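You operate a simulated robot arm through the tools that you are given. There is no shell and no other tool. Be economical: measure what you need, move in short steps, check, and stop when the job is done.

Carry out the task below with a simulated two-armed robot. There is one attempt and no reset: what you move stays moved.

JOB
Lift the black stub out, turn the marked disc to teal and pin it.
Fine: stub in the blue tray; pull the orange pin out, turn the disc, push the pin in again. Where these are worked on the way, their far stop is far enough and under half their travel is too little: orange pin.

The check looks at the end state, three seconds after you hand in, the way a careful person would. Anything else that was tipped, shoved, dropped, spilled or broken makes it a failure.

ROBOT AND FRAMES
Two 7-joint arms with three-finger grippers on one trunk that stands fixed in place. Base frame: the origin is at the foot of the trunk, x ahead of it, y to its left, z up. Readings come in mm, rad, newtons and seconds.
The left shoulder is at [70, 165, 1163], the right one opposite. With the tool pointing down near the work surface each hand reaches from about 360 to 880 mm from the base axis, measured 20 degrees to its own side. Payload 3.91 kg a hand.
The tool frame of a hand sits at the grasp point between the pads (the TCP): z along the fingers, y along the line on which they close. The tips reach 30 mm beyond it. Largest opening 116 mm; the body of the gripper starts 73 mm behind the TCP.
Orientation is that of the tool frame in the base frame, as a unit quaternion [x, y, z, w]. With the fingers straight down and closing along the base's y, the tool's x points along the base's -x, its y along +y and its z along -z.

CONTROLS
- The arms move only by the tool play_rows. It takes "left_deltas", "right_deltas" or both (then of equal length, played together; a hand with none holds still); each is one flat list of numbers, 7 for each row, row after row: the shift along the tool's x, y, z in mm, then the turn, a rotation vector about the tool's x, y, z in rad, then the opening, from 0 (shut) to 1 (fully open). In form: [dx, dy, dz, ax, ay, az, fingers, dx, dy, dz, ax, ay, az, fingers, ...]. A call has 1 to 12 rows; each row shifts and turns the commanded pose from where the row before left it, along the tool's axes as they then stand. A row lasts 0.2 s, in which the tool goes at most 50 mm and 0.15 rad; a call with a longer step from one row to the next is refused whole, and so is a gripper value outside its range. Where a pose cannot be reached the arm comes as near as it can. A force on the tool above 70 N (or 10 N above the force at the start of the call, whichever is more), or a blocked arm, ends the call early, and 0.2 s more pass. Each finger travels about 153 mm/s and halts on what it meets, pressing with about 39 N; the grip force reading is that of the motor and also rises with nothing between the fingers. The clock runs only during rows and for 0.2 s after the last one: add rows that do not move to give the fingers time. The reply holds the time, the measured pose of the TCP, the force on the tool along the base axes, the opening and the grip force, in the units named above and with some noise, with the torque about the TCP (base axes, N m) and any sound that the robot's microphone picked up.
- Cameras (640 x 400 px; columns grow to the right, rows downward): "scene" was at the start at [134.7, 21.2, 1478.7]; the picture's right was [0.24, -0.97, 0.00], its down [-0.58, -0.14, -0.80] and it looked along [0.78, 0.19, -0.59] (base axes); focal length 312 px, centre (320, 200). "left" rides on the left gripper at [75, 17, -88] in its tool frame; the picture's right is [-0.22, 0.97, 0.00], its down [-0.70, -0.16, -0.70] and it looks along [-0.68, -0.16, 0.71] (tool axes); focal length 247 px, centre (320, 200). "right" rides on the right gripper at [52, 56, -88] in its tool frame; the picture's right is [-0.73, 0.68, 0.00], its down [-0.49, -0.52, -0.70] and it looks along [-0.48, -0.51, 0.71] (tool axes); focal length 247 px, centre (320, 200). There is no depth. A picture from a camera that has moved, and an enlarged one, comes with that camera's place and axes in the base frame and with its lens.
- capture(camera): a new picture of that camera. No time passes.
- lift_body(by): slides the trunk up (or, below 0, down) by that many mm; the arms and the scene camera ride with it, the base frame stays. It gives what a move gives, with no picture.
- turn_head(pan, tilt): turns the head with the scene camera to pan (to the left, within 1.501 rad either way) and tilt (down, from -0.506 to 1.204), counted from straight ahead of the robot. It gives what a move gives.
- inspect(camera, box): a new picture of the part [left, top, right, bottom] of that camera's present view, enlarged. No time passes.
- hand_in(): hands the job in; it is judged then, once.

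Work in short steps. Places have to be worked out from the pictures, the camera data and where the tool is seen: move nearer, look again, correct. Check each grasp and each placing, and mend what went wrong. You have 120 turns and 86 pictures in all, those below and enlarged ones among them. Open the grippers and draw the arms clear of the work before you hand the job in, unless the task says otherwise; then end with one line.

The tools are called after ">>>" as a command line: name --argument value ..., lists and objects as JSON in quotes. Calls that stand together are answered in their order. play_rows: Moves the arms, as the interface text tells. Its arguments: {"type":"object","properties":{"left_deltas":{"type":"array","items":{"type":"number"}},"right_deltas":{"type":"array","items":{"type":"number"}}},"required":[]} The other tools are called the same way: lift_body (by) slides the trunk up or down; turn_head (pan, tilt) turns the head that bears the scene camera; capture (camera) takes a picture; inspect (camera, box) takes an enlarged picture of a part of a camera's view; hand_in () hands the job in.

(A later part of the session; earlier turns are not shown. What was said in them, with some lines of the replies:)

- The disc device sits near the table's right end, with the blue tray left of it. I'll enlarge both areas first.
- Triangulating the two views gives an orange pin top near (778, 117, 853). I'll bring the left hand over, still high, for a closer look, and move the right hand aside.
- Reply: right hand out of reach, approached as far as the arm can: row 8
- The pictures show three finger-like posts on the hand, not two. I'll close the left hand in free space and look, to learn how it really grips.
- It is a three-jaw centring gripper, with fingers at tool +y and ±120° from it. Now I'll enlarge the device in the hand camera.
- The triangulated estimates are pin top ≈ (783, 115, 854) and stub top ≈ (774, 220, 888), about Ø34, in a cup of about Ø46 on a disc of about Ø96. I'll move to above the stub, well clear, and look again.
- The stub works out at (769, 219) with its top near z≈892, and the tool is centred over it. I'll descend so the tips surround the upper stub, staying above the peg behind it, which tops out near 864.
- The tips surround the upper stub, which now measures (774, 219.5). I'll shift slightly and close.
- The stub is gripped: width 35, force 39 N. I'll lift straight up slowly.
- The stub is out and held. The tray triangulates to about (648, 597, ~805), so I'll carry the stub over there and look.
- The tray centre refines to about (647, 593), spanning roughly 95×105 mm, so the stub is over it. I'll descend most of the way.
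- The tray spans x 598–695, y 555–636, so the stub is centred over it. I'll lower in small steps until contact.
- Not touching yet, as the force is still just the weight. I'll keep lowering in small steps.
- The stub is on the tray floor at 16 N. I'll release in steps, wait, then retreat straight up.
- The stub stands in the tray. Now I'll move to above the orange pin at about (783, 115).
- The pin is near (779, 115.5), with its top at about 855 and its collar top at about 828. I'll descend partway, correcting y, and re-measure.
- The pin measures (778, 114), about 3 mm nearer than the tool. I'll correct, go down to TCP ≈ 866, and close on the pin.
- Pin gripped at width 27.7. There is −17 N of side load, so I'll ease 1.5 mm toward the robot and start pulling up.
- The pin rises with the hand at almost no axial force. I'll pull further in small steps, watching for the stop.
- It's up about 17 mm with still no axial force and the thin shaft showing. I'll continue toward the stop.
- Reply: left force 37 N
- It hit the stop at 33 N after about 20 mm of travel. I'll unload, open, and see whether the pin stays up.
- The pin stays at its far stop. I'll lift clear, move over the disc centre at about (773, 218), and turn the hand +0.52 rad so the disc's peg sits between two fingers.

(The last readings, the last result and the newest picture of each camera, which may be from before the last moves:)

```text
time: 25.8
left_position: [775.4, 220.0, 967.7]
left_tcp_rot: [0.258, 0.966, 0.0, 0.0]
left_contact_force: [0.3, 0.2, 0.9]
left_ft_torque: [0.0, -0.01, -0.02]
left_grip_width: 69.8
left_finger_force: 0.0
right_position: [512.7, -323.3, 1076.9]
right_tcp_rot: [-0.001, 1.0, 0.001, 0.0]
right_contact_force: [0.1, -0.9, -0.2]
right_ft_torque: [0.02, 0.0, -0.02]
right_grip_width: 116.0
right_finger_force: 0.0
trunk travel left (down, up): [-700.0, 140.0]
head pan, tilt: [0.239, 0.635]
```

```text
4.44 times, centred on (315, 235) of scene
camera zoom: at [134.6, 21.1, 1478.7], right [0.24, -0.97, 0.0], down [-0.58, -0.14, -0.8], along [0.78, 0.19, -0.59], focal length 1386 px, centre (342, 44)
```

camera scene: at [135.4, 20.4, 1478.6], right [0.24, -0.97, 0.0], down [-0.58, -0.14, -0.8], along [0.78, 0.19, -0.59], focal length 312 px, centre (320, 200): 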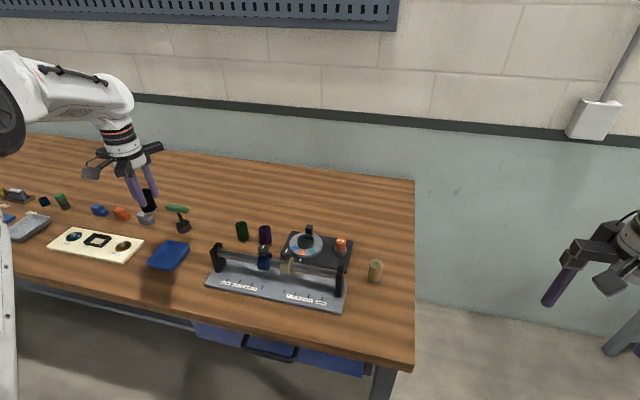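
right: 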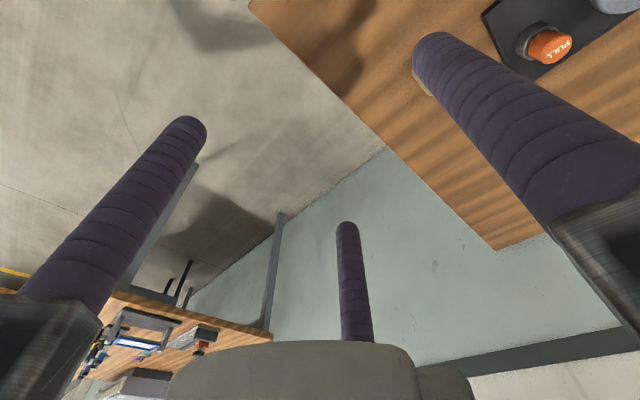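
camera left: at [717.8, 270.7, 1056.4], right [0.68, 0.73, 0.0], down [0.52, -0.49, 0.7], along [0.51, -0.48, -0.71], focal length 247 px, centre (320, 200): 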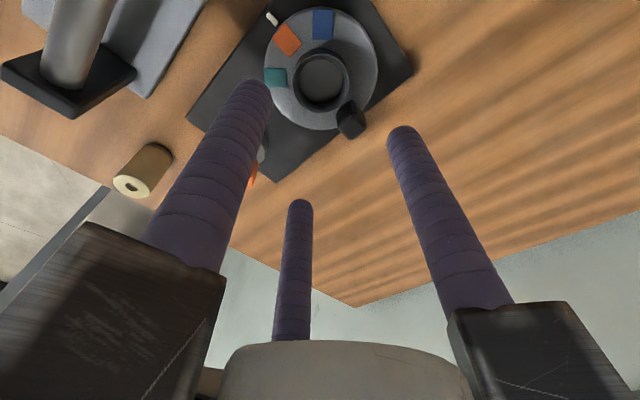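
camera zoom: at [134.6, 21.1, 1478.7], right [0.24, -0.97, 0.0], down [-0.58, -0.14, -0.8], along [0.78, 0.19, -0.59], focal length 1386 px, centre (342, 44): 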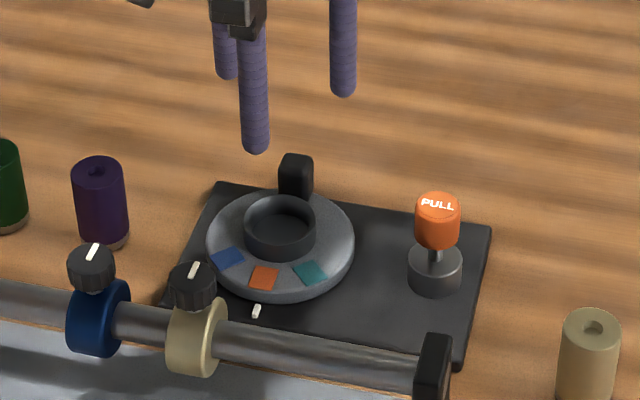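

The cup centre is about (774, 220) and the peg sits at about −7°, between two fingers. I'll descend until the tips are just above the disc, then look.

>>> play_rows --left_deltas '[0, 0, 35, 0, 0, 0, 0.6, 0, 0, 35, 0, 0, 0, 0.6, 0, 0, 25, 0, 0, 0, 0.58, 0, 0, 0, 0, 0, 0, 0.58]'

>>> capture --camera "left"

>>> inspect --camera "scene" --box '[260, 190, 370, 280]'

```text
time: 26.8
left_position: [776.2, 219.1, 869.7]
left_tcp_rot: [0.258, 0.966, 0.0, 0.0]
left_contact_force: [0.1, 0.4, -0.4]
left_ft_torque: [0.01, 0.01, -0.01]
left_grip_width: 67.1
left_finger_force: 0.1
right_position: [512.4, -324.2, 1077.1]
right_tcp_rot: [0.001, 1.0, 0.0, 0.0]
right_contact_force: [-0.1, -0.1, -0.6]
right_ft_torque: [0.03, 0.0, 0.0]
right_grip_width: 115.8
right_finger_force: 0.1
trunk travel left (down, up): [-700.0, 140.0]
head pan, tilt: [0.239, 0.635]
```

```text
48 pictures are left
camera left: at [719.0, 269.9, 959.4], right [0.68, 0.73, 0.0], down [0.52, -0.48, 0.7], along [0.51, -0.47, -0.71], focal length 247 px, centre (320, 200)
```

left: 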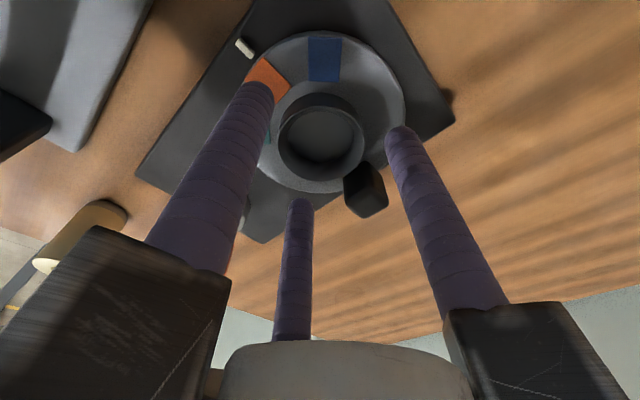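

```text
4.44 times, centred on (315, 235) of scene
camera zoom: at [134.4, 21.0, 1478.7], right [0.24, -0.97, 0.0], down [-0.58, -0.14, -0.8], along [0.78, 0.19, -0.59], focal length 1386 px, centre (342, 44)
```

zoom: 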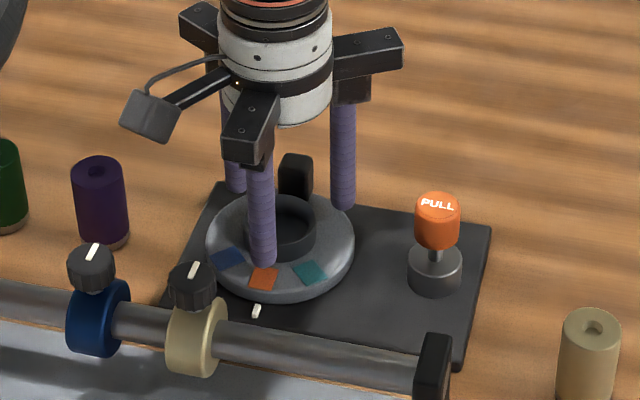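

The disc surface works out near z≈820 and the cup rim near 843. I'll lower 10 mm, shift to (773.5, 220.5), and close gently on the cup.

>>> play_rows --left_deltas '[0.7, 1.3, 6, 0, 0, 0, 0.58, 0.7, 1.3, 5, 0, 0, 0, 0.55, 0, 0, 0, 0, 0, 0, 0.45, 0, 0, 0, 0, 0, 0, 0.42]'

>>> capture --camera "left"

>>> inspect --camera "scene" --box '[260, 190, 370, 280]'

```text
time: 27.8
left_position: [775.2, 221.2, 860.3]
left_tcp_rot: [0.257, 0.966, -0.001, 0.001]
left_contact_force: [4.6, -5.3, 0.0]
left_ft_torque: [-0.03, -0.12, 0.03]
left_grip_width: 51.6
left_finger_force: 2.0
right_position: [513.0, -323.7, 1074.9]
right_tcp_rot: [0.001, 1.0, 0.0, 0.0]
right_contact_force: [-0.3, -0.1, -0.2]
right_ft_torque: [-0.02, 0.01, 0.01]
right_grip_width: 115.9
right_finger_force: 0.0
trunk travel left (down, up): [-700.0, 140.0]
head pan, tilt: [0.239, 0.635]
```

```text
46 pictures are left
camera left: at [718.9, 272.4, 949.1], right [0.68, 0.73, 0.0], down [0.52, -0.48, 0.7], along [0.51, -0.48, -0.71], focal length 247 px, centre (320, 200)
```

left: 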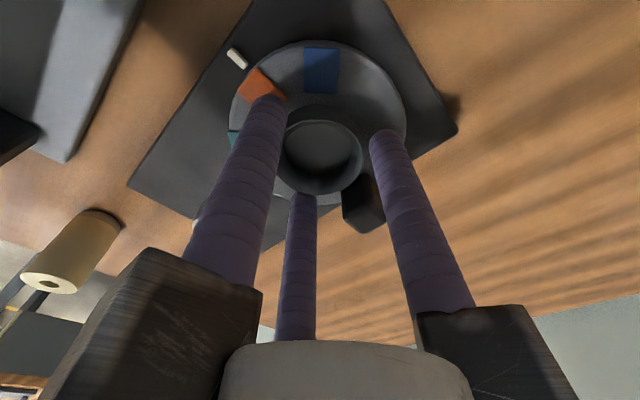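

```text
4.44 times, centred on (315, 235) of scene
camera zoom: at [135.3, 20.4, 1478.6], right [0.24, -0.97, 0.0], down [-0.58, -0.14, -0.8], along [0.78, 0.19, -0.59], focal length 1386 px, centre (342, 44)
```

zoom: 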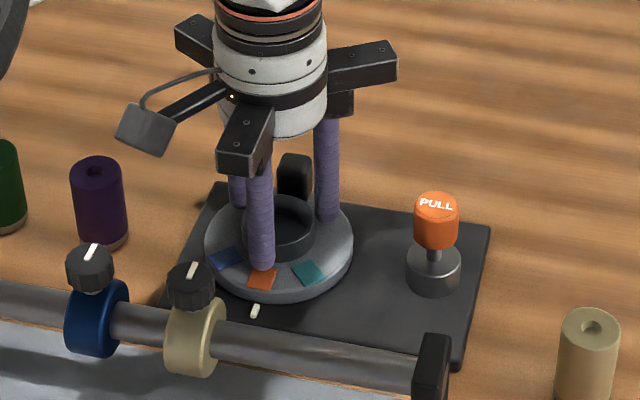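

The finger at −60° touches first, and the reaction of (+4.6, −5.3) N tells me to shift about 2.5 mm toward it. I'll do that and close fully.

>>> play_rows --left_deltas '[-2.2, -1.3, 0, 0, 0, 0, 0.44, 0, 0, 0, 0, 0, 0, 0.42, 0, 0, 0, 0, 0, 0, 0.39, 0, 0, 0, 0, 0, 0, 0.36]'

```text
time: 28.8
left_position: [776.2, 221.3, 860.9]
left_tcp_rot: [0.257, 0.967, 0.001, -0.001]
left_contact_force: [0.5, -0.4, -1.6]
left_ft_torque: [-0.02, 0.02, 0.03]
left_grip_width: 49.8
left_finger_force: 45.0
right_position: [513.0, -323.4, 1077.3]
right_tcp_rot: [-0.001, 1.0, 0.001, 0.0]
right_contact_force: [-0.3, -0.4, -0.5]
right_ft_torque: [0.01, 0.02, -0.02]
right_grip_width: 116.0
right_finger_force: 0.0
trunk travel left (down, up): [-700.0, 140.0]
head pan, tilt: [0.239, 0.635]
```

Firm centred grip: 49.8 mm, 45 N, almost no side force. Teal is about 53° away from the mark and needs a clockwise turn (+tool z). I'll turn 0.26 rad first and check that the disc follows.

>>> play_rows --left_deltas '[0, 0, 0, 0, 0, 0.08, 0.36, 0, 0, 0, 0, 0, 0.09, 0.36, 0, 0, 0, 0, 0, 0.09, 0.36, 0, 0, 0, 0, 0, 0, 0.36]'

>>> inspect --camera "scene" --box '[260, 190, 370, 280]'

```text
time: 29.8
left_position: [775.5, 220.6, 860.2]
left_tcp_rot: [0.382, 0.924, 0.001, 0.0]
left_contact_force: [4.2, 1.4, -5.4]
left_ft_torque: [0.54, -1.02, -0.02]
left_grip_width: 49.8
left_finger_force: 44.9
right_position: [513.9, -324.1, 1076.5]
right_tcp_rot: [0.0, 1.0, -0.001, -0.001]
right_contact_force: [0.5, 0.5, 0.1]
right_ft_torque: [0.01, -0.01, 0.02]
right_grip_width: 116.1
right_finger_force: 0.1
trunk travel left (down, up): [-700.0, 140.0]
head pan, tilt: [0.239, 0.635]
```

```text
4.44 times, centred on (315, 235) of scene
camera zoom: at [136.0, 21.1, 1478.5], right [0.24, -0.97, 0.0], down [-0.58, -0.14, -0.8], along [0.78, 0.19, -0.59], focal length 1386 px, centre (342, 44)
```

zoom: 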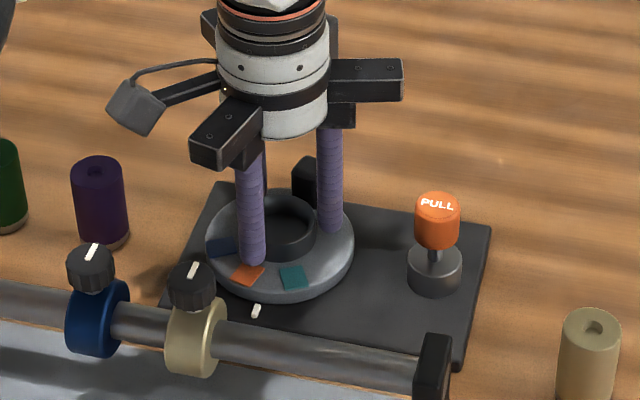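

The disc follows. I'll turn another 0.6 rad and check.

>>> play_rows --left_deltas '[0, 0, 0, 0, 0, 0.1, 0.36, 0, 0, 0, 0, 0, 0.1, 0.36, 0, 0, 0, 0, 0, 0.1, 0.36, 0, 0, 0, 0, 0, 0.1, 0.36, 0, 0, 0, 0, 0, 0.1, 0.36, 0, 0, 0, 0, 0, 0.1, 0.36, 0, 0, 0, 0, 0, 0, 0.36]'

>>> inspect --camera "scene" --box '[260, 190, 370, 280]'

>>> capture --camera "left"

```text
time: 31.4
left_position: [775.6, 219.7, 858.8]
left_tcp_rot: [0.638, 0.77, -0.001, 0.0]
left_contact_force: [-3.0, -4.1, -4.9]
left_ft_torque: [-0.64, 0.25, 0.69]
left_grip_width: 50.0
left_finger_force: 45.1
right_position: [513.3, -323.5, 1075.4]
right_tcp_rot: [-0.001, 1.0, 0.001, 0.0]
right_contact_force: [0.3, 0.0, 0.3]
right_ft_torque: [-0.02, -0.02, 0.05]
right_grip_width: 116.1
right_finger_force: 0.2
trunk travel left (down, up): [-700.0, 140.0]
head pan, tilt: [0.239, 0.635]
```

```text
4.44 times, centred on (315, 235) of scene
camera zoom: at [134.9, 20.7, 1478.6], right [0.24, -0.97, 0.0], down [-0.58, -0.14, -0.8], along [0.78, 0.19, -0.59], focal length 1386 px, centre (342, 44)
```

zoom: 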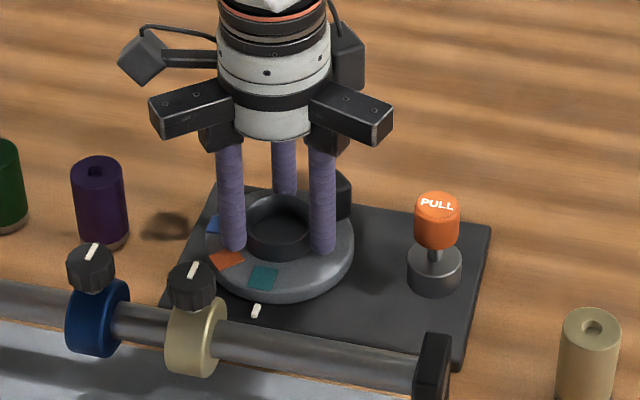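

```text
42 pictures are left
camera left: at [777.5, 294.9, 949.3], right [1.0, -0.04, 0.0], down [-0.03, -0.71, 0.7], along [-0.03, -0.7, -0.71], focal length 247 px, centre (320, 200)
```

left: 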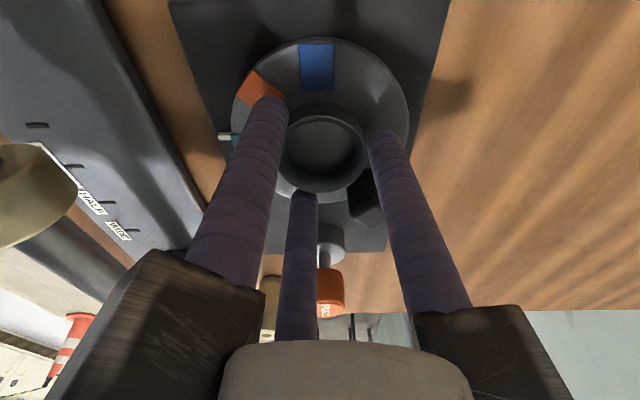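

Teal now sits nearly where orange was. I'll enlarge to compare its line to the mark.

>>> inspect --camera "scene" --box '[290, 230, 330, 265]'

>>> inspect --camera "left" --box '[190, 20, 430, 220]'

```text
11.43 times, centred on (310, 248) of scene
camera zoom: at [134.9, 20.7, 1478.6], right [0.24, -0.97, 0.0], down [-0.58, -0.14, -0.8], along [0.78, 0.19, -0.59], focal length 3564 px, centre (434, -343)
```

zoom: 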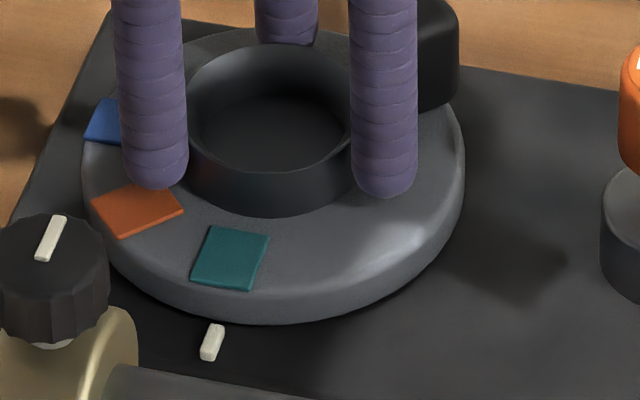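

```text
2.00 times, centred on (310, 120) of left
camera zoom: at [777.5, 294.9, 949.3], right [1.0, -0.04, 0.0], down [-0.03, -0.71, 0.7], along [-0.03, -0.7, -0.71], focal length 494 px, centre (340, 360)
```

zoom: 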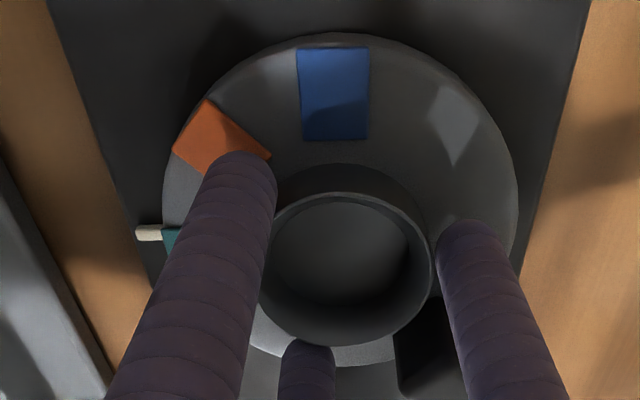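

Teal (741.7, 221.8) is now within 1 mm of orange's original pinned spot (741.1, 221.9), and orange is where blue was. I'll release the cup, rise, and check again.

>>> play_rows --left_deltas '[0, 0, 0, 0, 0, 0, 0.42, 0, 0, 0, 0, 0, 0, 0.5, 0, 0, 0, 0, 0, 0, 0.55, 0, 0, -20, 0, 0, 0, 0.55, 0, 0, -40, 0, 0, 0, 0.55, 0, 0, -40, 0, 0, 0, 0.55, 0, 0, 0, 0, 0, 0, 0.55]'

>>> inspect --camera "scene" --box '[260, 190, 370, 280]'

>>> capture --camera "left"

```text
time: 33.0
left_position: [775.7, 220.6, 962.9]
left_tcp_rot: [0.636, 0.772, -0.001, 0.0]
left_contact_force: [0.4, 0.4, -0.6]
left_ft_torque: [0.0, 0.04, -0.02]
left_grip_width: 63.9
left_finger_force: 0.0
right_position: [514.3, -323.5, 1076.2]
right_tcp_rot: [0.001, 1.0, 0.0, 0.0]
right_contact_force: [0.7, 0.6, 0.7]
right_ft_torque: [0.01, 0.02, 0.0]
right_grip_width: 116.1
right_finger_force: 0.0
trunk travel left (down, up): [-700.0, 140.0]
head pan, tilt: [0.239, 0.635]
```

```text
4.44 times, centred on (315, 235) of scene
camera zoom: at [135.5, 21.3, 1478.5], right [0.24, -0.97, 0.0], down [-0.58, -0.14, -0.8], along [0.78, 0.19, -0.59], focal length 1386 px, centre (342, 44)
```

zoom: 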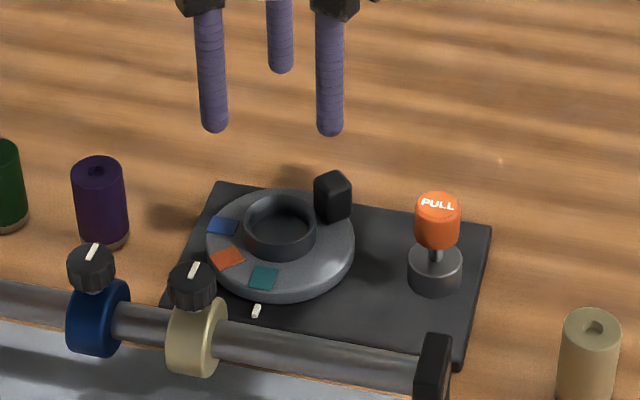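

```text
38 pictures are left
camera left: at [777.5, 295.7, 1052.3], right [1.0, -0.04, 0.0], down [-0.03, -0.71, 0.7], along [-0.03, -0.7, -0.71], focal length 247 px, centre (320, 200)
```

left: 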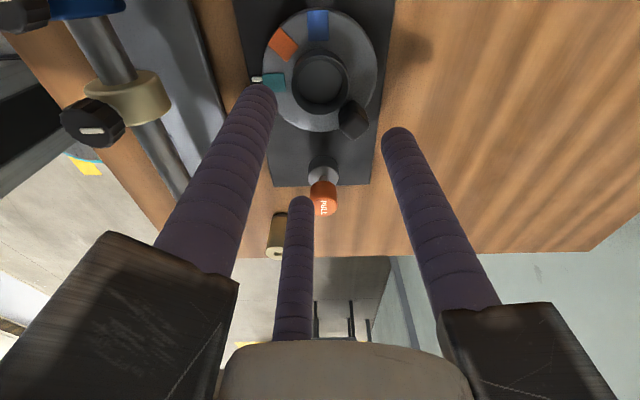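

I'll enlarge the hand camera to check the teal patch against the white mark.

>>> inspect --camera "left" --box '[235, 0, 395, 150]'

>>> inspect --camera "scene" --box '[290, 230, 330, 265]'

```text
2.67 times, centred on (315, 75) of left
camera zoom: at [777.5, 295.7, 1052.3], right [1.0, -0.04, 0.0], down [-0.03, -0.71, 0.7], along [-0.03, -0.7, -0.71], focal length 659 px, centre (333, 533)
```

zoom: 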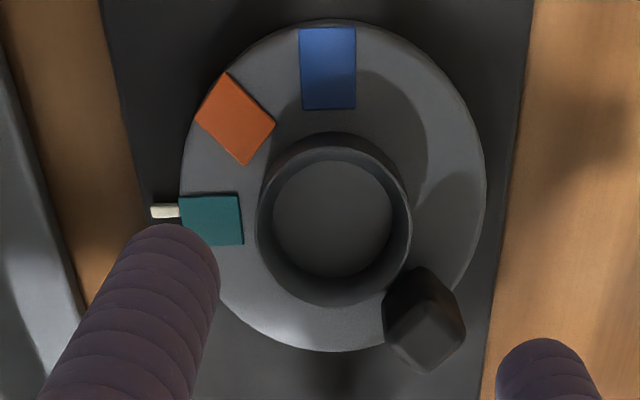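

```text
11.43 times, centred on (310, 248) of scene
camera zoom: at [135.5, 21.3, 1478.5], right [0.24, -0.97, 0.0], down [-0.58, -0.14, -0.8], along [0.78, 0.19, -0.59], focal length 3564 px, centre (434, -343)
```

zoom: 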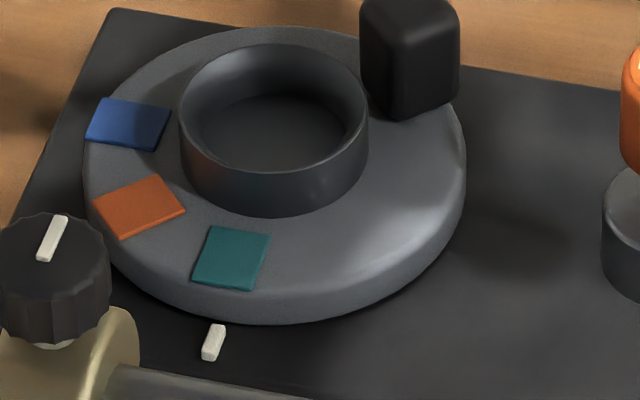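

Teal is in line with the mark within about 1°. I'll move over the raised pin, keeping the hand's present turn.

>>> play_rows --left_deltas '[-34.7, -6.6, 0, 0, 0, 0, 0.5, -34.7, -6.6, 0, 0, 0, 0, 0.5, -34.7, -6.6, 0, 0, 0, 0, 0.5, 0, 0, 40, 0, 0, 0, 0.5, 0, 0, 20, 0, 0, 0, 0.5, 0, 0, 0, 0, 0, 0, 0.5]'

>>> capture --camera "left"

>>> inspect --camera "scene" --box '[300, 190, 390, 270]'

```text
time: 34.4
left_position: [773.2, 113.3, 902.1]
left_tcp_rot: [0.637, 0.771, 0.001, 0.0]
left_contact_force: [1.0, 0.0, -0.4]
left_ft_torque: [-0.01, 0.0, 0.03]
left_grip_width: 58.0
left_finger_force: 0.0
right_position: [512.5, -323.4, 1078.0]
right_tcp_rot: [0.001, 1.0, -0.001, 0.0]
right_contact_force: [-0.8, 0.5, -0.1]
right_ft_torque: [0.0, -0.01, 0.03]
right_grip_width: 115.9
right_finger_force: 0.2
trunk travel left (down, up): [-700.0, 140.0]
head pan, tilt: [0.239, 0.635]
```

```text
35 pictures are left
camera left: at [776.7, 189.0, 990.9], right [1.0, -0.04, 0.0], down [-0.03, -0.71, 0.7], along [-0.02, -0.7, -0.71], focal length 247 px, centre (320, 200)
```

left: 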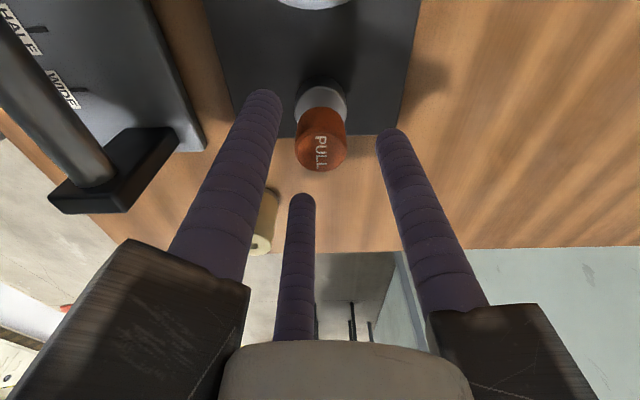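

```text
5.00 times, centred on (345, 230) of scene
camera zoom: at [134.3, 20.7, 1478.7], right [0.24, -0.97, 0.0], down [-0.58, -0.14, -0.81], along [0.78, 0.19, -0.59], focal length 1559 px, centre (195, 50)
```

zoom: 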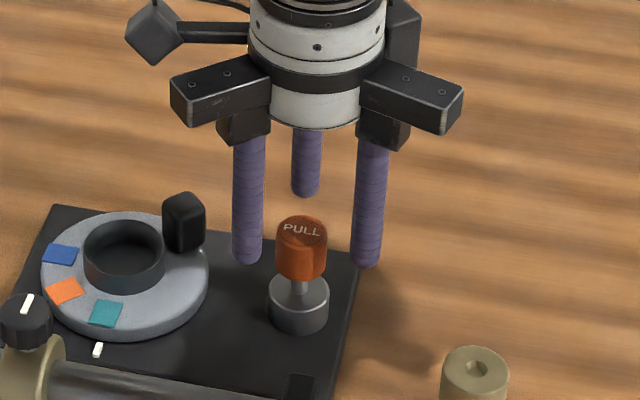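

The pin is near (775, 114). I'll shift 1.5 mm, lower to TCP ≈ 887, and grip.

>>> play_rows --left_deltas '[0.5, 1.5, 10, 0, 0, 0, 0.45, 0, 0, 5, 0, 0, 0, 0.4, 0, 0, 0, 0, 0, 0, 0.3, 0, 0, 0, 0, 0, 0, 0.2, 0, 0, 0, 0, 0, 0, 0.15]'

```text
time: 35.6
left_position: [774.9, 116.1, 886.7]
left_tcp_rot: [0.637, 0.771, 0.0, 0.0]
left_contact_force: [-5.4, 3.5, -2.4]
left_ft_torque: [0.13, 0.21, -0.09]
left_grip_width: 28.8
left_finger_force: 11.7
right_position: [512.9, -323.2, 1077.2]
right_tcp_rot: [0.0, 1.0, -0.001, 0.0]
right_contact_force: [-0.1, 0.8, 0.4]
right_ft_torque: [-0.01, 0.0, 0.01]
right_grip_width: 116.0
right_finger_force: 0.0
trunk travel left (down, up): [-700.0, 140.0]
head pan, tilt: [0.239, 0.635]
```

Gripped with low side force. I'll push the pin down in small steps.

>>> play_rows --left_deltas '[0, 0, 0, 0, 0, 0, 0.15, 0, 0, 4, 0, 0, 0, 0.15, 0, 0, 4, 0, 0, 0, 0.15, 0, 0, 4, 0, 0, 0, 0.15, 0, 0, 4, 0, 0, 0, 0.15, 0, 0, 0, 0, 0, 0, 0.15]'

>>> inspect --camera "scene" --box '[300, 190, 390, 270]'

```text
time: 37.0
left_position: [775.5, 115.0, 869.2]
left_tcp_rot: [0.636, 0.771, 0.001, 0.001]
left_contact_force: [-13.1, 5.1, -0.3]
left_ft_torque: [0.05, 0.29, -0.01]
left_grip_width: 28.7
left_finger_force: 11.3
right_position: [512.7, -323.3, 1078.2]
right_tcp_rot: [-0.001, 1.0, 0.0, 0.0]
right_contact_force: [-0.5, 1.1, -0.7]
right_ft_torque: [0.0, -0.02, 0.0]
right_grip_width: 116.0
right_finger_force: 0.0
trunk travel left (down, up): [-700.0, 140.0]
head pan, tilt: [0.239, 0.635]
```

```text
5.00 times, centred on (345, 230) of scene
camera zoom: at [132.7, 21.8, 1478.8], right [0.24, -0.97, 0.0], down [-0.58, -0.14, -0.81], along [0.78, 0.19, -0.59], focal length 1559 px, centre (195, 50)
```

zoom: 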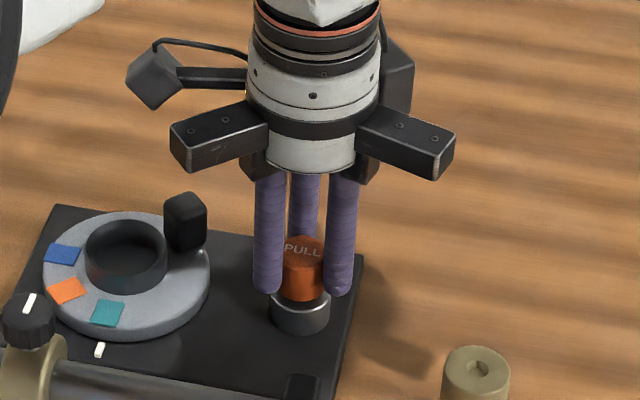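

Nearly down with no resistance. I'll push the remaining few mm to the seat.

>>> play_rows --left_deltas '[1, -1, 2, 0, 0, 0, 0.1, 0, 0, 2, 0, 0, 0, 0.1, 0, 0, 2, 0, 0, 0, 0.1, 0, 0, 1, 0, 0, 0, 0.1, 0, 0, 0, 0, 0, 0, 0.1]'

>>> inspect --camera "scene" --box '[300, 190, 390, 270]'

```text
time: 38.2
left_position: [773.7, 114.1, 869.3]
left_tcp_rot: [0.637, 0.771, 0.003, 0.004]
left_contact_force: [-3.9, 1.6, 28.7]
left_ft_torque: [-0.01, 0.46, -0.15]
left_grip_width: 27.5
left_finger_force: 44.9
right_position: [509.7, -323.8, 1079.2]
right_tcp_rot: [0.0, 1.0, 0.0, 0.001]
right_contact_force: [-0.6, -0.6, -0.2]
right_ft_torque: [0.0, 0.04, -0.02]
right_grip_width: 115.9
right_finger_force: 0.1
trunk travel left (down, up): [-700.0, 140.0]
head pan, tilt: [0.239, 0.635]
```

```text
5.00 times, centred on (345, 230) of scene
camera zoom: at [129.8, 20.6, 1479.4], right [0.24, -0.97, 0.0], down [-0.57, -0.14, -0.81], along [0.78, 0.19, -0.59], focal length 1559 px, centre (195, 50)
```

zoom: 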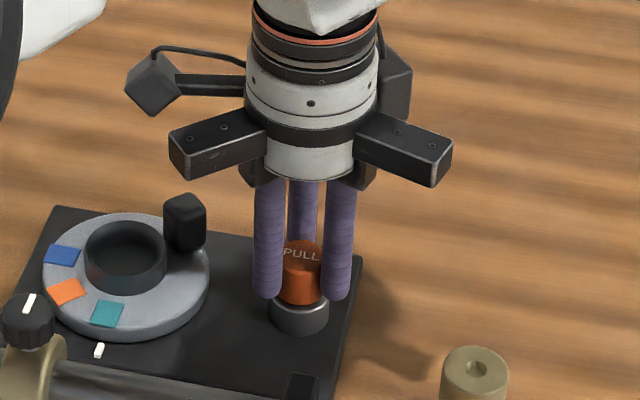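

It stopped firmly at 29 N at the pin's original height. I'll unload, release, rise and compare.

>>> play_rows --left_deltas '[0, 0, -4, 0, 0, 0, 0.1, 0, 0, 0, 0, 0, 0, 0.25, 0, 0, 0, 0, 0, 0, 0.4, 0, 0, 0, 0, 0, 0, 0.5, 0, 0, -25, 0, 0, 0, 0.5, 0, 0, -40, 0, 0, 0, 0.5, 0, 0, -40, 0, 0, 0, 0.5, 0, 0, 0, 0, 0, 0, 0.5]'

>>> inspect --camera "scene" --box '[270, 210, 370, 280]'

```text
time: 40.0
left_position: [777.8, 118.2, 971.8]
left_tcp_rot: [0.637, 0.771, 0.0, 0.001]
left_contact_force: [0.5, -0.3, -0.7]
left_ft_torque: [0.0, -0.01, -0.02]
left_grip_width: 57.9
left_finger_force: 0.0
right_position: [513.3, -322.0, 1076.7]
right_tcp_rot: [-0.001, 1.0, 0.001, 0.0]
right_contact_force: [0.5, 0.4, -0.4]
right_ft_torque: [0.02, 0.04, 0.0]
right_grip_width: 115.8
right_finger_force: 0.1
trunk travel left (down, up): [-700.0, 140.0]
head pan, tilt: [0.239, 0.635]
```

```text
5.71 times, centred on (320, 245) of scene
camera zoom: at [135.3, 21.1, 1478.6], right [0.24, -0.97, 0.0], down [-0.58, -0.14, -0.8], along [0.78, 0.19, -0.59], focal length 1782 px, centre (320, -57)
```

zoom: 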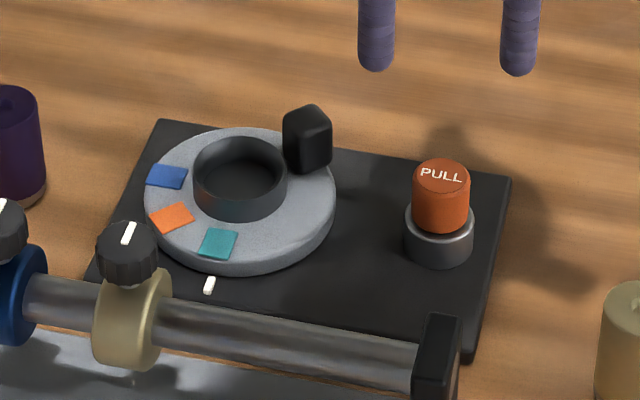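

The pin sits exactly as it did at the start, and teal is where orange had been. I'll draw the left arm up and away, then take a final look.

>>> play_rows --left_deltas '[0, 0, -45, 0, 0, 0, 0.6, 0, 0, -45, 0, 0, 0, 0.8, 0, 0, -45, 0, 0, 0, 1, 20, -40, 0, 0, 0, 0, 1, 20, -40, 0, 0, 0, 0, 1, 30, -35, 0, 0, 0, 0, 1, 40, -20, 0, 0, 0, 0, 1, 40, -20, 0, 0, 0, 0, 1, 40, -20, 0, 0, 0, 0, 1, 40, 0, 0, 0, 0, 0, 1, 40, 0, 0, 0, 0, 0, 1, 0, 0, 0, 0, 0, 0, 1]'

>>> capture --camera "scene"

```text
time: 42.6
left_position: [556.3, 347.4, 1107.8]
left_tcp_rot: [0.637, 0.771, 0.0, 0.001]
left_contact_force: [-0.7, 0.1, 0.2]
left_ft_torque: [0.02, -0.01, -0.03]
left_grip_width: 116.0
left_finger_force: 0.1
right_position: [512.6, -324.4, 1076.5]
right_tcp_rot: [0.0, 1.0, 0.001, 0.0]
right_contact_force: [0.2, 0.2, -0.4]
right_ft_torque: [-0.01, -0.01, 0.01]
right_grip_width: 116.1
right_finger_force: 0.0
trunk travel left (down, up): [-700.0, 140.0]
head pan, tilt: [0.239, 0.635]
```

```text
30 pictures are left
camera scene: at [134.5, 20.0, 1478.7], right [0.24, -0.97, 0.0], down [-0.58, -0.14, -0.81], along [0.78, 0.19, -0.59], focal length 312 px, centre (320, 200)
```

scene: 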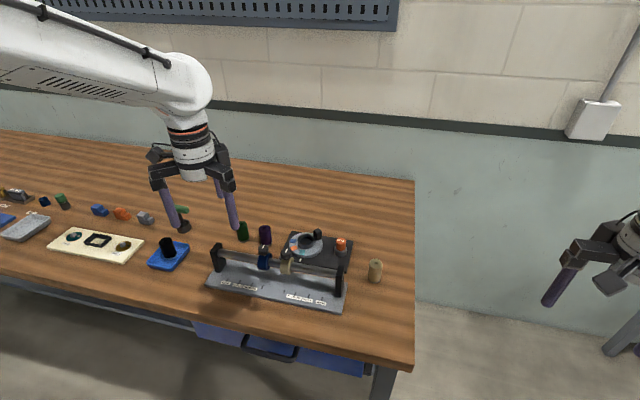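

The stub stands in the blue tray, teal is at the mark with the pin in, nothing else has moved, and both arms are clear. I'm handing in.

>>> hand_in

```text
The job is handed in.
```

The black stub is in the blue tray, the disc is turned to teal, and the orange pin is pushed back in to its original height; the job is handed in.
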